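You operate a simulated robot arm through the tools that you are given. There is no shell and no other tool. Be economical: measure what you need, move in short steps, check, and stop when the job is done.

You are at the controls of a simulated robot arm. One attempt, no reset.

## Task
Put the blue cup from the middle shelf of the screen rack on top of the green tin there.
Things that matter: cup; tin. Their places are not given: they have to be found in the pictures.

The check looks at the end state, three seconds after you hand in, the way a careful person would. Anything else that was tipped, shoved, dropped, spilled or broken makes it a failure.

## Robot
A 6-joint arm with a two-finger parallel gripper, fixed in place. Base frame: the origin is at the foot of the arm, x ahead of it, y to its left, z up; the work surface is at about z = 0. Readings come in m, rad, newtons and seconds.
With the tool pointing down near the work surface it reaches from about 0.14 to 0.58 m from the base axis. Its first joint turns from -1.152 to 1.152 rad. Payload 2.1 kg.
The tool frame sits at the grasp point between the pads (the TCP): z along the fingers, y along the line on which they close. The tips reach 0.03 m beyond it. Largest opening 0.094 m; finger width 0.028, thickness 0.01; the body of the gripper, 0.05 by 0.096 m, starts 0.055 m behind the TCP.
Orientation is told as [roll, pitch, yaw] about the base's x, y, z axes, in that order, counted from this pose: with the fingers straight down and closing along the base's y, the tool's x points along the base's -x, its y along +y and its z along -z.

## Interface
- The arm moves only by the tool step_arm. Its argument "increments" is a list of rows, each a list of 3 entries, a list of its own where there are three numbers: the shift along the tool's x, y, z in m, then the turn, a rotation vector about the tool's x, y, z in rad, then the opening in per cent of the stroke, from 0 (shut) to 100 (fully open). In form: [[[dx, dy, dz], [wx, wy, wz], hand], ...]. A call has 1 to 12 rows; each row is the pose to reach, as a shift and turn from the pose commanded when the call began, along the tool's axes at that moment. A row lasts 0.2 s, in which the tool goes at most 0.05 m and 0.15 rad; a call with a longer step from one row to the next is refused whole, and so is a gripper value outside its range. A pose out of reach is approached as far as the arm can. The call stops where the force on the tool passes 40 N (or 10 N more than at its start, if that is more) or the arm is blocked; 0.2 s more then pass. Each finger travels about 0.072 m/s and halts on what it meets, pressing with about 37 N; the grip force reading is that of the motor and also rises with nothing between the fingers. The clock runs only during rows and for 0.2 s after the last one: add rows that repeat a pose to give the fingers time. The reply holds the time, the measured pose of the TCP, the force on the tool along the base axes, the opening and the grip force, in the units named above and with some noise, and new pictures: "pictures" is both (left out), scene, wrist or none.
- Cameras (640 x 400 px; columns grow to the right, rows downward): "scene" is fixed at [0.0376, -0.3566, 0.4978]; the picture's right is [0.91, -0.41, 0.00], its down [-0.17, -0.39, -0.91] and it looks along [0.37, 0.83, -0.42] (base axes); focal length 331 px, centre (320, 200). "wrist" rides on the gripper at [-0.037, 0, -0.058] in the tool frame; the picture's right is [0.00, -1.00, 0.00], its down [0.97, 0.00, -0.24] and it looks along [0.24, 0.00, 0.97] (tool axes); focal length 218 px, centre (320, 200).
- measure_at(camera, pixels): for up to 12 pixels [column, row] of the newest picture of that camera ("zoom" is the newest enlarged one), the place [x, y, z] in the base frame of the surface seen there, good to about 0.003 m. It takes no simulated time.
- close_up(camera, box): a new picture of the part [left, top, right, bottom] of that camera's present view, enlarged. It takes no simulated time.
- sign_off(): hands the job in; it is judged then, once.

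Work in short steps. Measure before you move; look again where a grasp or a placing could have gone wrong, and mend it. You have 60 turns and 120 pictures in all, those below and enlarged ones among them. Open the gripper and draw the arm clear of the work before you hand the job in, unless the task says otherwise; then end with one line.

The tools are called after ">>>" as name(argument=value, ...) on one line, values as JSON. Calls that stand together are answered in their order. step_arm: Moves the arm, as the interface text tells. Its arguments: {"type":"object","properties":{"increments":{"type":"array"},"pictures":{"type":"string","enum":["both","scene","wrist","none"]}},"required":["increments"]} The other tools are called the same way: measure_at (camera, pixels) gives the place of the surface under pixels of a picture; close_up (camera, box) takes an enlarged picture of a part of a camera's view; sign_off () hands the job in.

At the start:

```text
time_s: 0.0
ee_pos: [0.2875, 0.2241, 0.3093]
orientation: [0.001, -0.002, -0.002]
contact_force: [-0.3, 0.9, 0.5]
opening: 0.0938
gripper_force: 0.2
```

scene: 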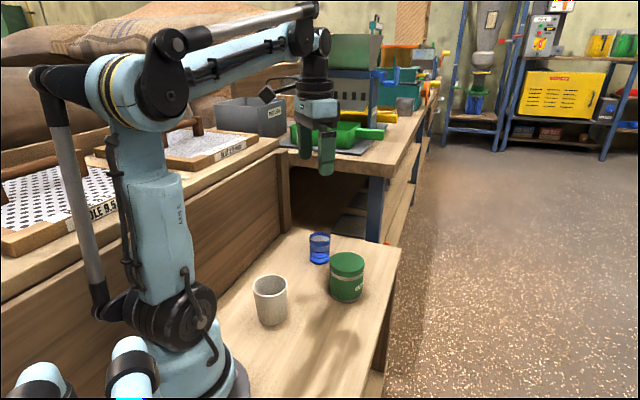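
wrist: 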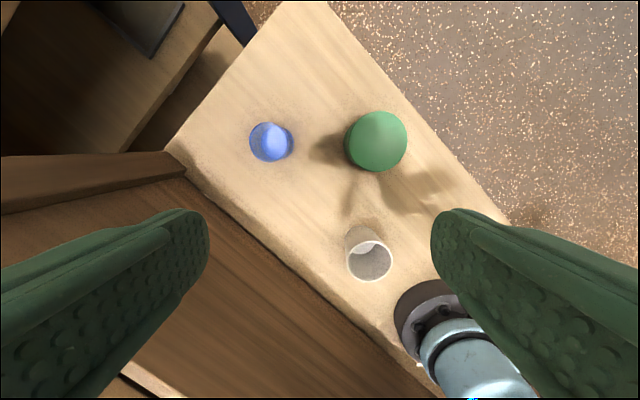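

The blue cup shows at scene (319,248), the green tin at (346,277) and a white cup at (270,300). I enlarge that area and measure.

>>> close_up(camera="scene", box=[240, 210, 400, 340])

>>> close_up(camera="wrist", box=[220, 90, 440, 290])

>>> measure_at(camera="scene", pixels=[[319, 236], [319, 250], [319, 263], [311, 250], [328, 250], [347, 258], [332, 264], [363, 265], [347, 285], [346, 301], [300, 262], [270, 300]])

>>> measure_at(camera="wrist", pixels=[[251, 141], [270, 125], [270, 142], [285, 142], [270, 158], [376, 142], [348, 142], [405, 142], [376, 114], [376, 169], [370, 262], [280, 200]])

```text
3.08 times, centred on (320, 275) of scene
```

zoom: 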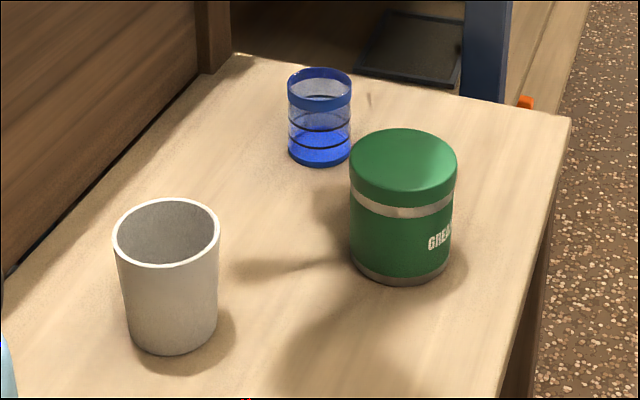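

```text
2.00 times, centred on (330, 190) of wrist
```

zoom: 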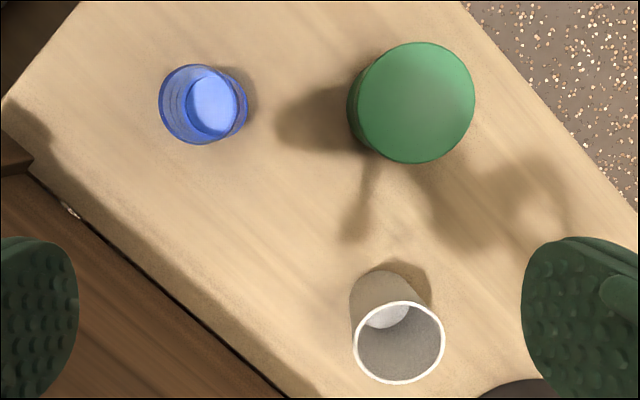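

```text
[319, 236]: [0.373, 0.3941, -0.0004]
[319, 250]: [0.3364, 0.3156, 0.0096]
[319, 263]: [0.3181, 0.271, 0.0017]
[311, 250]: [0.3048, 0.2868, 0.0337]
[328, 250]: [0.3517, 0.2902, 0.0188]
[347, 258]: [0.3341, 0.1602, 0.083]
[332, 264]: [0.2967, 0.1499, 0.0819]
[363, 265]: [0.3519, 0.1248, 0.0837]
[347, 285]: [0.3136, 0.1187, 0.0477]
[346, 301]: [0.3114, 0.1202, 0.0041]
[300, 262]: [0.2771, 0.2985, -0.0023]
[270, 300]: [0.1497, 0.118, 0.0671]
```

```text
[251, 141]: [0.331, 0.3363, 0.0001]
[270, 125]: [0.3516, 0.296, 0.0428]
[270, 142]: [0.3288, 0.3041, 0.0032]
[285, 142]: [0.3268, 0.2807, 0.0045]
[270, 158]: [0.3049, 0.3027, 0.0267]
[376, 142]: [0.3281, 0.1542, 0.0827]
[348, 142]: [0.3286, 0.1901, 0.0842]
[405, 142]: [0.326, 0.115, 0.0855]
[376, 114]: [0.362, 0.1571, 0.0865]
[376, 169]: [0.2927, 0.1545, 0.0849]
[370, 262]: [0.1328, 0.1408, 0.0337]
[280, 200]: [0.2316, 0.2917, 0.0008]
```

The tin top is at about (0.327,0.153,0.084) and the cup is near (0.329,0.296), about 0.052 across. It is glass, perhaps with something in it. Next I measure the bench panel and surroundings to check clearance around the cup.

>>> measure_at(camera="wrist", pixels=[[185, 180], [172, 150], [240, 235], [300, 285], [100, 170], [100, 200], [150, 165], [210, 70], [240, 20], [150, 110], [230, 100], [200, 250]])

>>> measure_at(camera="scene", pixels=[[280, 190], [285, 225], [270, 210], [320, 228], [319, 240], [313, 244], [325, 244], [375, 200], [350, 180], [270, 145], [330, 160], [319, 259]])

>>> close_up(camera="scene", box=[296, 225, 344, 270])

```text
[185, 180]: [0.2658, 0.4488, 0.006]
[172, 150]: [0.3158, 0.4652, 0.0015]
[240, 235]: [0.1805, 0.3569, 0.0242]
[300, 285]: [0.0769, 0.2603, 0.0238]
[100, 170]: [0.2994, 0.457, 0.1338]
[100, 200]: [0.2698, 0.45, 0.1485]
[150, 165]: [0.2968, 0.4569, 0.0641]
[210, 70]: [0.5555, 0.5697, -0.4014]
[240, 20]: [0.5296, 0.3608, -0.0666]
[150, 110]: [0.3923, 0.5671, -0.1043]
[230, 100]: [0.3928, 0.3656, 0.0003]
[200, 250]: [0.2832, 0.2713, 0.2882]
```

```text
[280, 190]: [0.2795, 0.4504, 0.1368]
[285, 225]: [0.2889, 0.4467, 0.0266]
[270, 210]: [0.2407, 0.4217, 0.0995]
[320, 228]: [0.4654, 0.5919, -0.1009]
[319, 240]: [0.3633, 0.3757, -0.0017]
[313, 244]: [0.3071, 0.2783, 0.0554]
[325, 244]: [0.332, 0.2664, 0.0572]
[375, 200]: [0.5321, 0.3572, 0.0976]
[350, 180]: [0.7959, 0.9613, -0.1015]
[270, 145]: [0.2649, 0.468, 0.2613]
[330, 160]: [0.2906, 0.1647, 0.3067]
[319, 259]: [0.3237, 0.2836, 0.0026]
```

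```text
8.89 times, centred on (320, 248) of scene
```

zoom: 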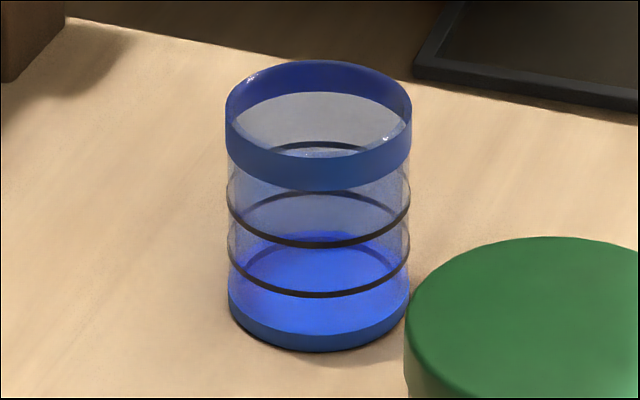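

The close-up shows a clear cup with opaque blue bands at rim and base. I measure on those bands for its axis and height.

>>> measure_at(camera="zoom", pixels=[[320, 172], [320, 185], [320, 162], [232, 135], [405, 135], [320, 343], [240, 315], [398, 315], [320, 75], [320, 62], [320, 300], [320, 265]])

```text
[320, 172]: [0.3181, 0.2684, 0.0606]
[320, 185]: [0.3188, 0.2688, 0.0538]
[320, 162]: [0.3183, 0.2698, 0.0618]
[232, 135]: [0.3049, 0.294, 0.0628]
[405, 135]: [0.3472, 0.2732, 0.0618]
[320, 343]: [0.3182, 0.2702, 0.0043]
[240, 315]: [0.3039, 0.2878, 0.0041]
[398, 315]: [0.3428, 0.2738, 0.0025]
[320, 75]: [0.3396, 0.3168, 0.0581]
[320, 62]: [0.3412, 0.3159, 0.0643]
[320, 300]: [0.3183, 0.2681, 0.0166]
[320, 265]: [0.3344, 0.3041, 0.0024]
```

The cup axis is near (0.329,0.2925), it is 0.066 tall with radius about 0.026, and the bench panel at y≈0.45 is clear. I move above it with the hand open and stop at z≈0.15.

>>> step_arm(increments=[[[-0.02, 0.034, 0.01], [0, 0, 0], 100], [[-0.0415, 0.0684, 0.02], [0, 0, 0], 100], [[-0.0415, 0.0684, 0.06], [0, 0, 0], 100], [[-0.0415, 0.0684, 0.1], [0, 0, 0], 100], [[-0.0415, 0.0684, 0.14], [0, 0, 0], 100], [[-0.0415, 0.0684, 0.159], [0, 0, 0], 100], [[-0.0415, 0.0684, 0.159], [0, 0, 0], 100]])

```text
time_s: 1.6
ee_pos: [0.3301, 0.2928, 0.1491]
orientation: [0.002, -0.002, 0.002]
contact_force: [0.7, -0.7, 0.6]
opening: 0.0939
gripper_force: 0.0
```

scene: 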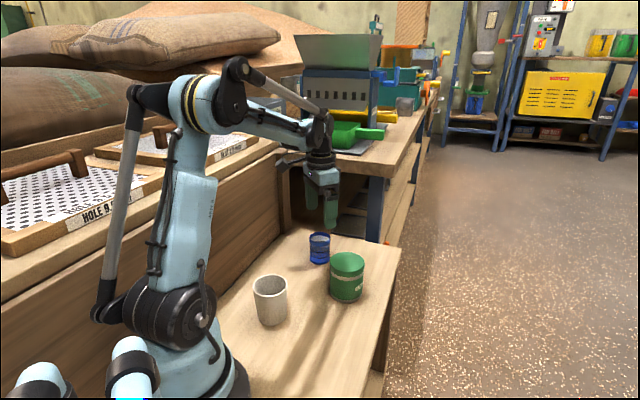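
wrist: 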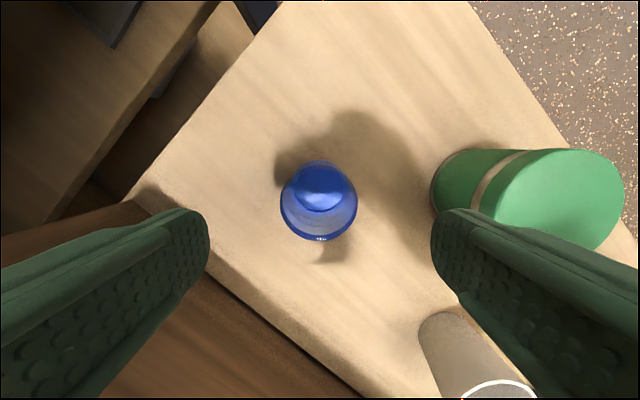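

The cup is centred between the fingers in the wrist picture (column 319), with the tin clear on the right. I descend to TCP z≈0.045.

>>> step_arm(increments=[[[0, 0, 0.03], [0, 0, 0], 100], [[0, 0, 0.055], [0, 0, 0], 100], [[0, 0, 0.08], [0, 0, 0], 100], [[0, 0, 0.104], [0, 0, 0], 100], [[0, 0, 0.104], [0, 0, 0], 100]])

```text
time_s: 2.8
ee_pos: [0.3298, 0.2941, 0.0467]
orientation: [0.0, 0.0, 0.0]
contact_force: [0.1, -0.7, -0.6]
opening: 0.0941
gripper_force: 0.0
```

scene: 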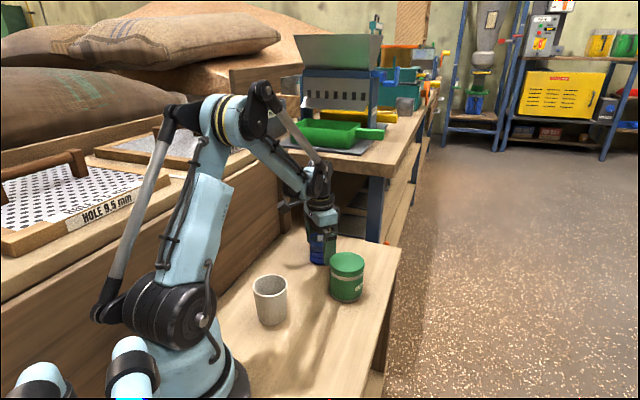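
wrist: 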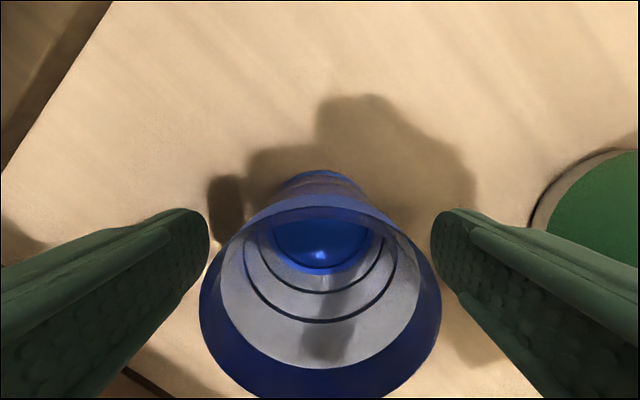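

The cup sits centred between the pads and looks empty. I close gradually, watching opening and force.

>>> step_arm(increments=[[[0, 0, 0], [0, 0, 0], 80], [[0, 0, 0], [0, 0, 0], 65], [[0, 0, 0], [0, 0, 0], 55], [[0, 0, 0], [0, 0, 0], 50], [[0, 0, 0], [0, 0, 0], 50]])

```text
time_s: 4.0
ee_pos: [0.3291, 0.2953, 0.048]
orientation: [-0.002, 0.0, -0.001]
contact_force: [0.5, -0.3, 0.3]
opening: 0.0506
gripper_force: 37.7
```

scene: 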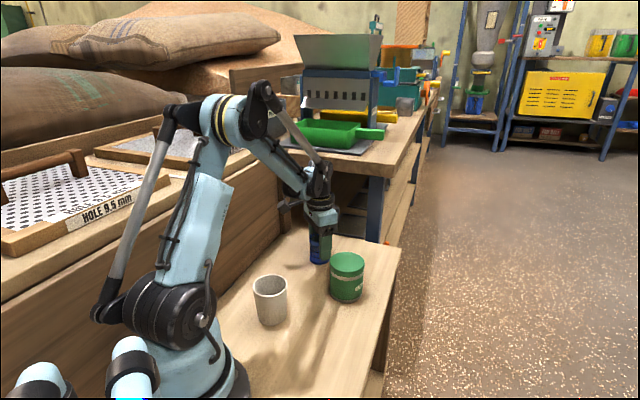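
wrist: 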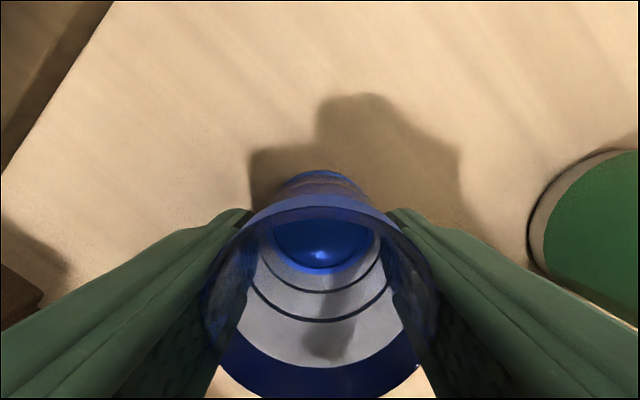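

The fingers stopped at 0.0506 m with 37.7 N, so the cup is held. I lift straight up by 0.12 m.

>>> step_arm(increments=[[[0, 0, -0.01], [0, 0, 0], 45], [[0, 0, -0.03], [0, 0, 0], 45], [[0, 0, -0.055], [0, 0, 0], 45], [[0, 0, -0.08], [0, 0, 0], 45], [[0, 0, -0.105], [0, 0, 0], 45], [[0, 0, -0.12], [0, 0, 0], 45], [[0, 0, -0.12], [0, 0, 0], 45]])

```text
time_s: 5.6
ee_pos: [0.3292, 0.2927, 0.1676]
orientation: [0.0, -0.001, 0.001]
contact_force: [-0.4, -0.2, -1.5]
opening: 0.0507
gripper_force: 36.9
```

scene: 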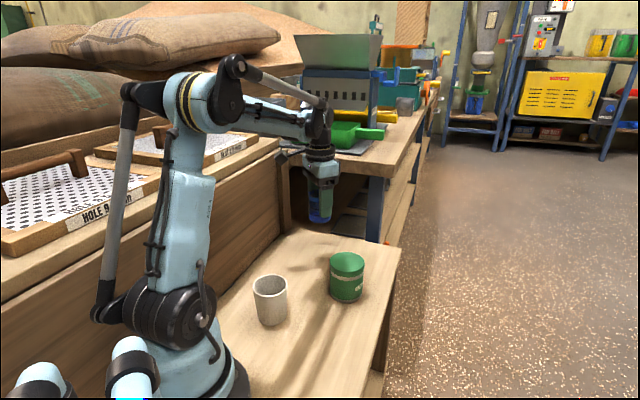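
wrist: 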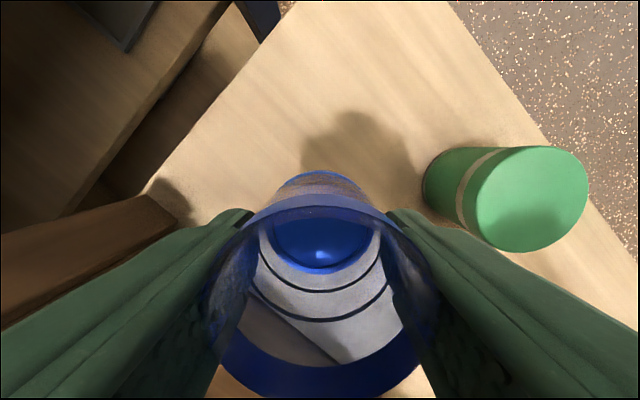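

The cup is held at z≈0.168. Before carrying it over, I re-measure the tin top and the cup in the hand.

>>> close_up(camera="scene", box=[296, 180, 376, 310])

>>> measure_at(camera="scene", pixels=[[347, 254], [331, 262], [363, 262], [347, 269], [347, 261], [318, 221], [311, 219], [326, 218]])

>>> measure_at(camera="wrist", pixels=[[530, 149], [530, 249], [472, 210], [584, 180], [530, 200], [320, 385], [320, 203], [250, 345]])

```text
3.08 times, centred on (336, 245) of scene
```

zoom: 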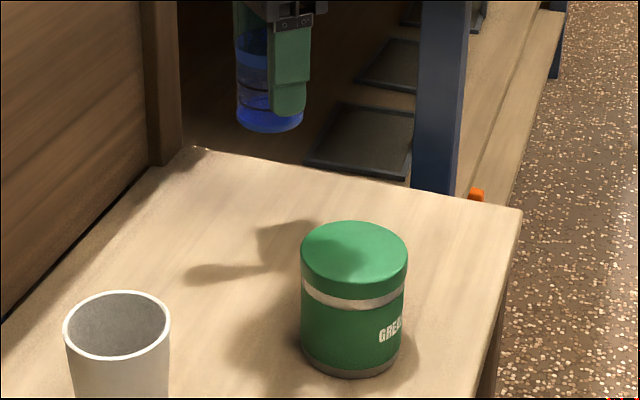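

```text
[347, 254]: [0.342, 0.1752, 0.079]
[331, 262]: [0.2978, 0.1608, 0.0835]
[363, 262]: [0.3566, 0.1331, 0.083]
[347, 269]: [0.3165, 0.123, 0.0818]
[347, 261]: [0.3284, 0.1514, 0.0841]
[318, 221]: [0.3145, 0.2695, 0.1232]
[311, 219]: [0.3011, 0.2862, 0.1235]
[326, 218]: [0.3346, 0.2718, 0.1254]
```

```text
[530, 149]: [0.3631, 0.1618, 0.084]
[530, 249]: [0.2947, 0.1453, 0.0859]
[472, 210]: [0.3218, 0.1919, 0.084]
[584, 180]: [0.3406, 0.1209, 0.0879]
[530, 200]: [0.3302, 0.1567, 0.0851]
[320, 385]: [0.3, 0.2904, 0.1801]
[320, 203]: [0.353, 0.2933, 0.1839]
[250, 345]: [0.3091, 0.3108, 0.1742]
```

The tin top centre is about (0.328,0.152,0.084), the cup axis about (0.327,0.293) and its bottom about 0.12. I move −0.140 in y over the tin.

>>> step_arm(increments=[[[0, -0.02, 0], [0, 0, 0], 45], [[0, -0.05, 0], [0, 0, 0], 45], [[0, -0.085, 0], [0, 0, 0], 45], [[0, -0.115, 0], [0, 0, 0], 45], [[0, -0.135, 0], [0, 0, 0], 45], [[0, -0.14, 0], [0, 0, 0], 45], [[0, -0.14, 0], [0, 0, 0], 45], [[0, -0.14, 0], [0, 0, 0], 45]])

>>> close_up(camera="scene", box=[300, 200, 400, 310])

```text
time_s: 7.4
ee_pos: [0.3282, 0.1525, 0.1677]
orientation: [0.0, 0.0, 0.002]
contact_force: [-0.2, 0.0, 0.0]
opening: 0.0507
gripper_force: 36.8
```

scene: 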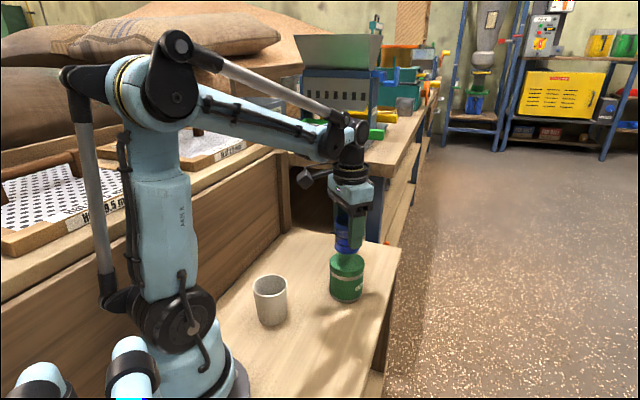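
wrist: 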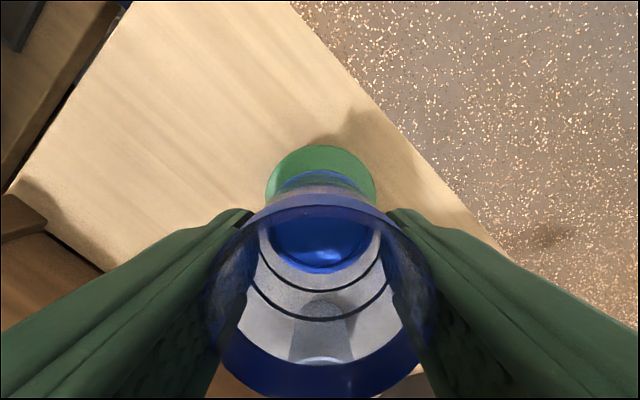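

```text
3.64 times, centred on (350, 255) of scene
```

zoom: 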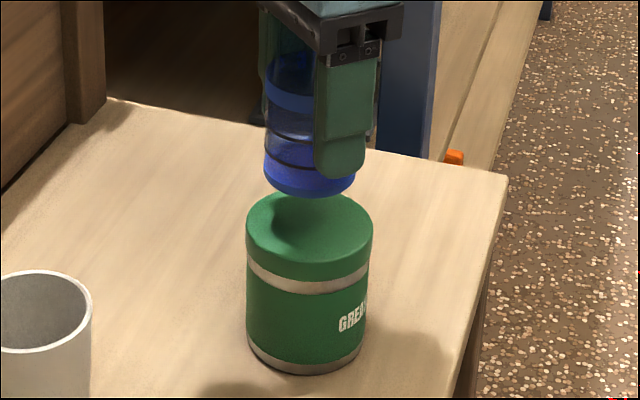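

The cup is aligned above the tin, with roughly 0.035 m to go. I lower 0.030 slowly and check.

>>> step_arm(increments=[[[0, 0, 0.01], [0, 0, 0], 45], [[0, 0, 0.02], [0, 0, 0], 45], [[0, 0, 0.027], [0, 0, 0], 45], [[0, 0, 0.03], [0, 0, 0], 45], [[0, 0, 0.03], [0, 0, 0], 45]], pictures="none")

>>> close_up(camera="scene", box=[315, 215, 380, 305])

```text
time_s: 8.6
ee_pos: [0.3285, 0.1531, 0.135]
orientation: [0.001, 0.0, 0.001]
contact_force: [0.4, -0.3, -0.5]
opening: 0.0508
gripper_force: 37.1
```

```text
4.44 times, centred on (348, 260) of scene
```

zoom: 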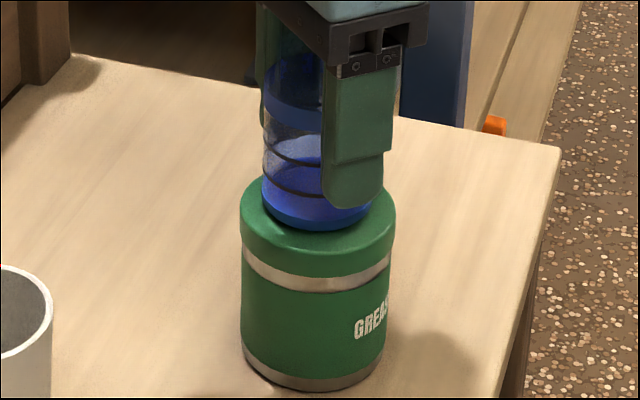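

The cup is a few millimetres above the lid, with no contact force yet. I lower 1 mm per row, up to 4 mm.

>>> step_arm(increments=[[[0, 0, 0.001], [0, 0, 0], 45], [[0, 0, 0.002], [0, 0, 0], 45], [[0, 0, 0.003], [0, 0, 0], 45], [[0, 0, 0.003], [0, 0, 0], 45]], pictures="none")

>>> close_up(camera="scene", box=[325, 235, 370, 275])

```text
time_s: 9.6
ee_pos: [0.3299, 0.1549, 0.1334]
orientation: [0.0, -0.001, 0.0]
contact_force: [0.2, -0.1, 0.9]
opening: 0.0509
gripper_force: 36.8
```

```text
10.00 times, centred on (348, 255) of scene
```

zoom: 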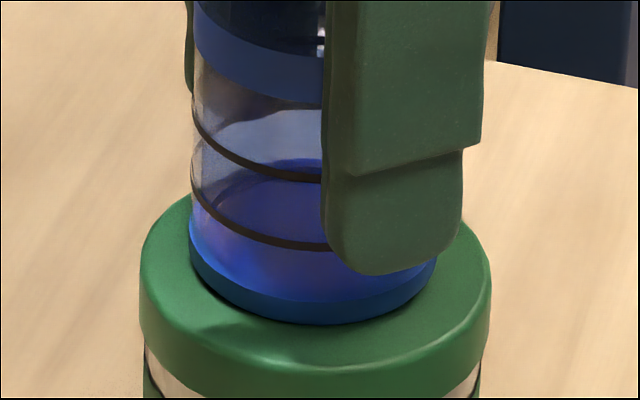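

It is close, but contact isn't certain and there is no force yet. I lower another 3 mm in 1 mm steps, watching the force.

>>> step_arm(increments=[[[0, 0, 0.001], [0, 0, 0], 45], [[0, 0, 0.001], [0, 0, 0], 45], [[0, 0, 0.002], [0, 0, 0], 45], [[0, 0, 0.002], [0, 0, 0], 45]], pictures="none")

>>> close_up(camera="scene", box=[325, 235, 370, 275])

>>> measure_at(camera="zoom", pixels=[[310, 315], [310, 340], [230, 300], [210, 310], [310, 310]])

```text
time_s: 10.6
ee_pos: [0.3284, 0.1553, 0.1298]
orientation: [0.002, -0.001, 0.004]
contact_force: [0.9, 4.0, 8.7]
opening: 0.0506
gripper_force: 37.6
```

```text
10.00 times, centred on (348, 255) of scene
```

zoom: 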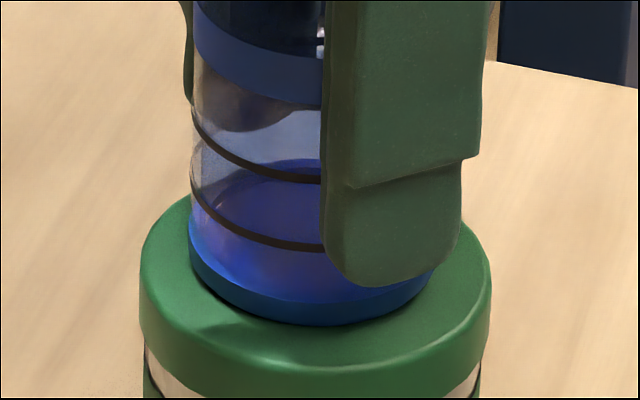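

```text
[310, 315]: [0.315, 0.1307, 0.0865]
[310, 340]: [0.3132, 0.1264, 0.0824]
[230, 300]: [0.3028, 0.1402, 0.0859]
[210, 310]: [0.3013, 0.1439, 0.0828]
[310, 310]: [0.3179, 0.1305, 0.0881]
```

Contact: 8.7 N upward, and the cup base is resting on the lid. I back off 1 mm to relax it, then open the fingers slowly.

>>> step_arm(increments=[[[0, 0, -0.001], [0, 0, 0], 45], [[0, 0, -0.001], [0, 0, 0], 52], [[0, 0, -0.001], [0, 0, 0], 56], [[0, 0, -0.001], [0, 0, 0], 62], [[0, 0, -0.001], [0, 0, 0], 75], [[0, 0, -0.001], [0, 0, 0], 90], [[0, 0, -0.001], [0, 0, 0], 100], [[0, 0, -0.001], [0, 0, 0], 100]])

>>> close_up(camera="scene", box=[315, 215, 380, 305])

```text
time_s: 12.4
ee_pos: [0.3299, 0.1534, 0.132]
orientation: [-0.001, 0.0, -0.001]
contact_force: [-0.2, -0.4, -0.3]
opening: 0.094
gripper_force: 0.1
```

scene: 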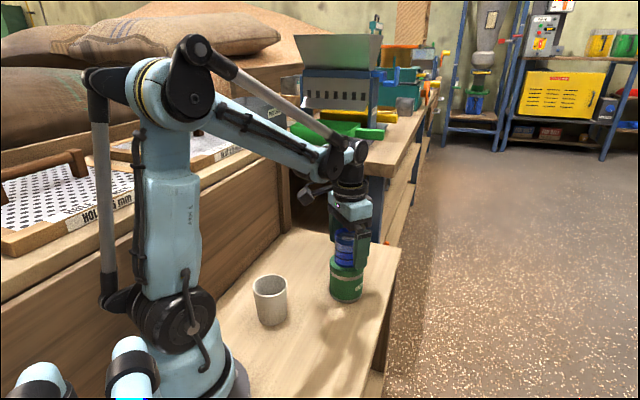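
wrist: 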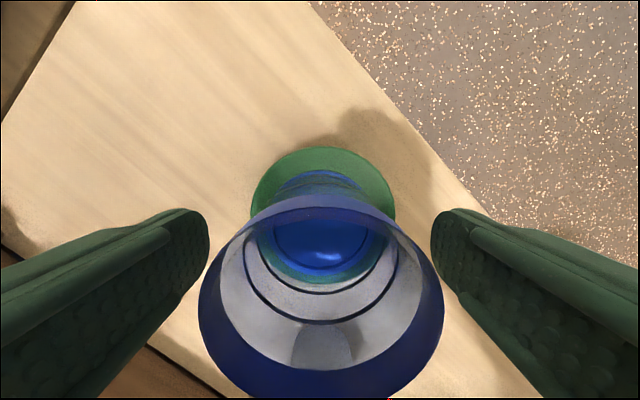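

```text
4.44 times, centred on (348, 260) of scene
```

zoom: 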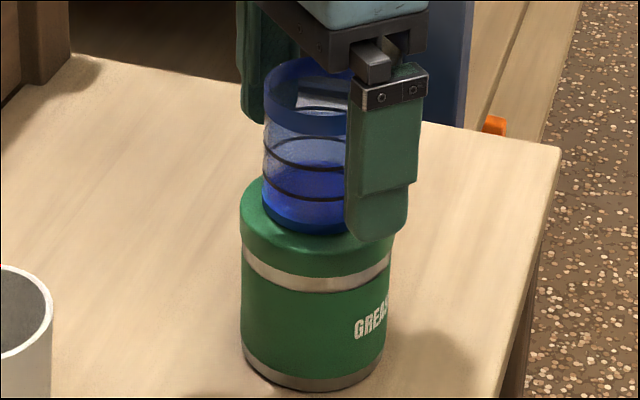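

The cup stands on the tin, free and centred between the open fingers. I rise straight up to clear it.

>>> step_arm(increments=[[[0, 0, -0.015], [0, 0, 0], 100], [[0, 0, -0.04], [0, 0, 0], 100], [[0, 0, -0.07], [0, 0, 0], 100], [[0, 0, -0.1], [0, 0, 0], 100], [[0, 0, -0.13], [0, 0, 0], 100], [[0, 0, -0.16], [0, 0, 0], 100], [[0, 0.03, -0.17], [0, 0, 0], 100], [[0, 0.06, -0.17], [0, 0, 0], 100], [[0, 0.07, -0.17], [0, 0, 0], 100]])

>>> close_up(camera="scene", box=[250, 205, 390, 335])

```text
time_s: 14.4
ee_pos: [0.3294, 0.2218, 0.3026]
orientation: [0.0, -0.001, 0.0]
contact_force: [-0.6, -0.5, 0.5]
opening: 0.0936
gripper_force: 0.0
```

scene: 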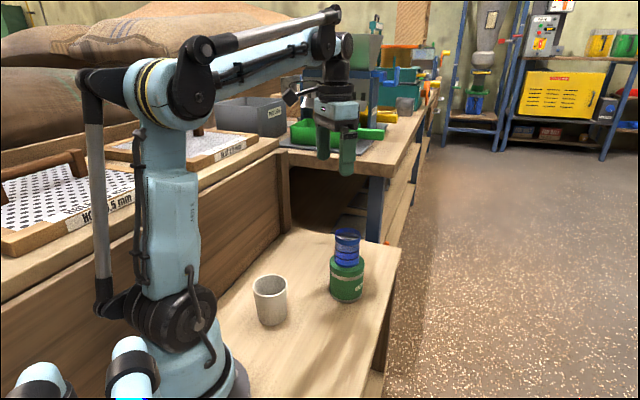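
wrist: 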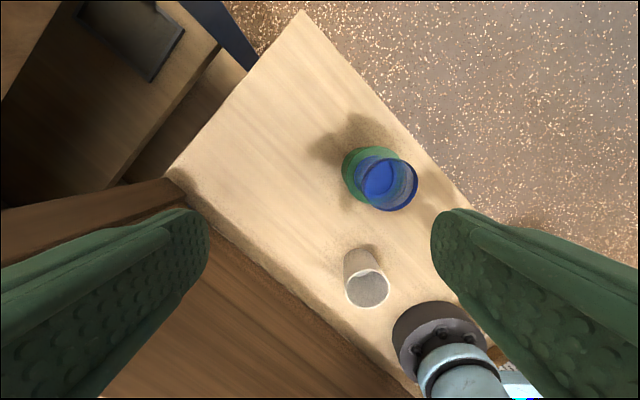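

```text
3.08 times, centred on (320, 270) of scene
```

zoom: 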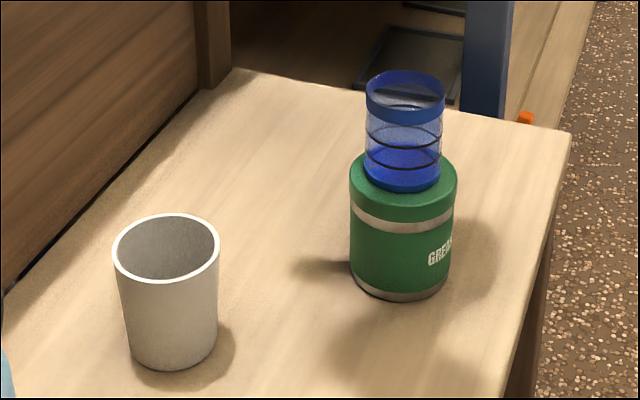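

The cup stands upright and centred on the tin, the white cup is untouched, and the arm is clear with the hand open. I hand in.

>>> sign_off()

```text
The job is handed in.
```

The blue cup is standing upright and centred on top of the green tin. Nothing else was disturbed, and I handed the job in with the gripper open and the arm clear.
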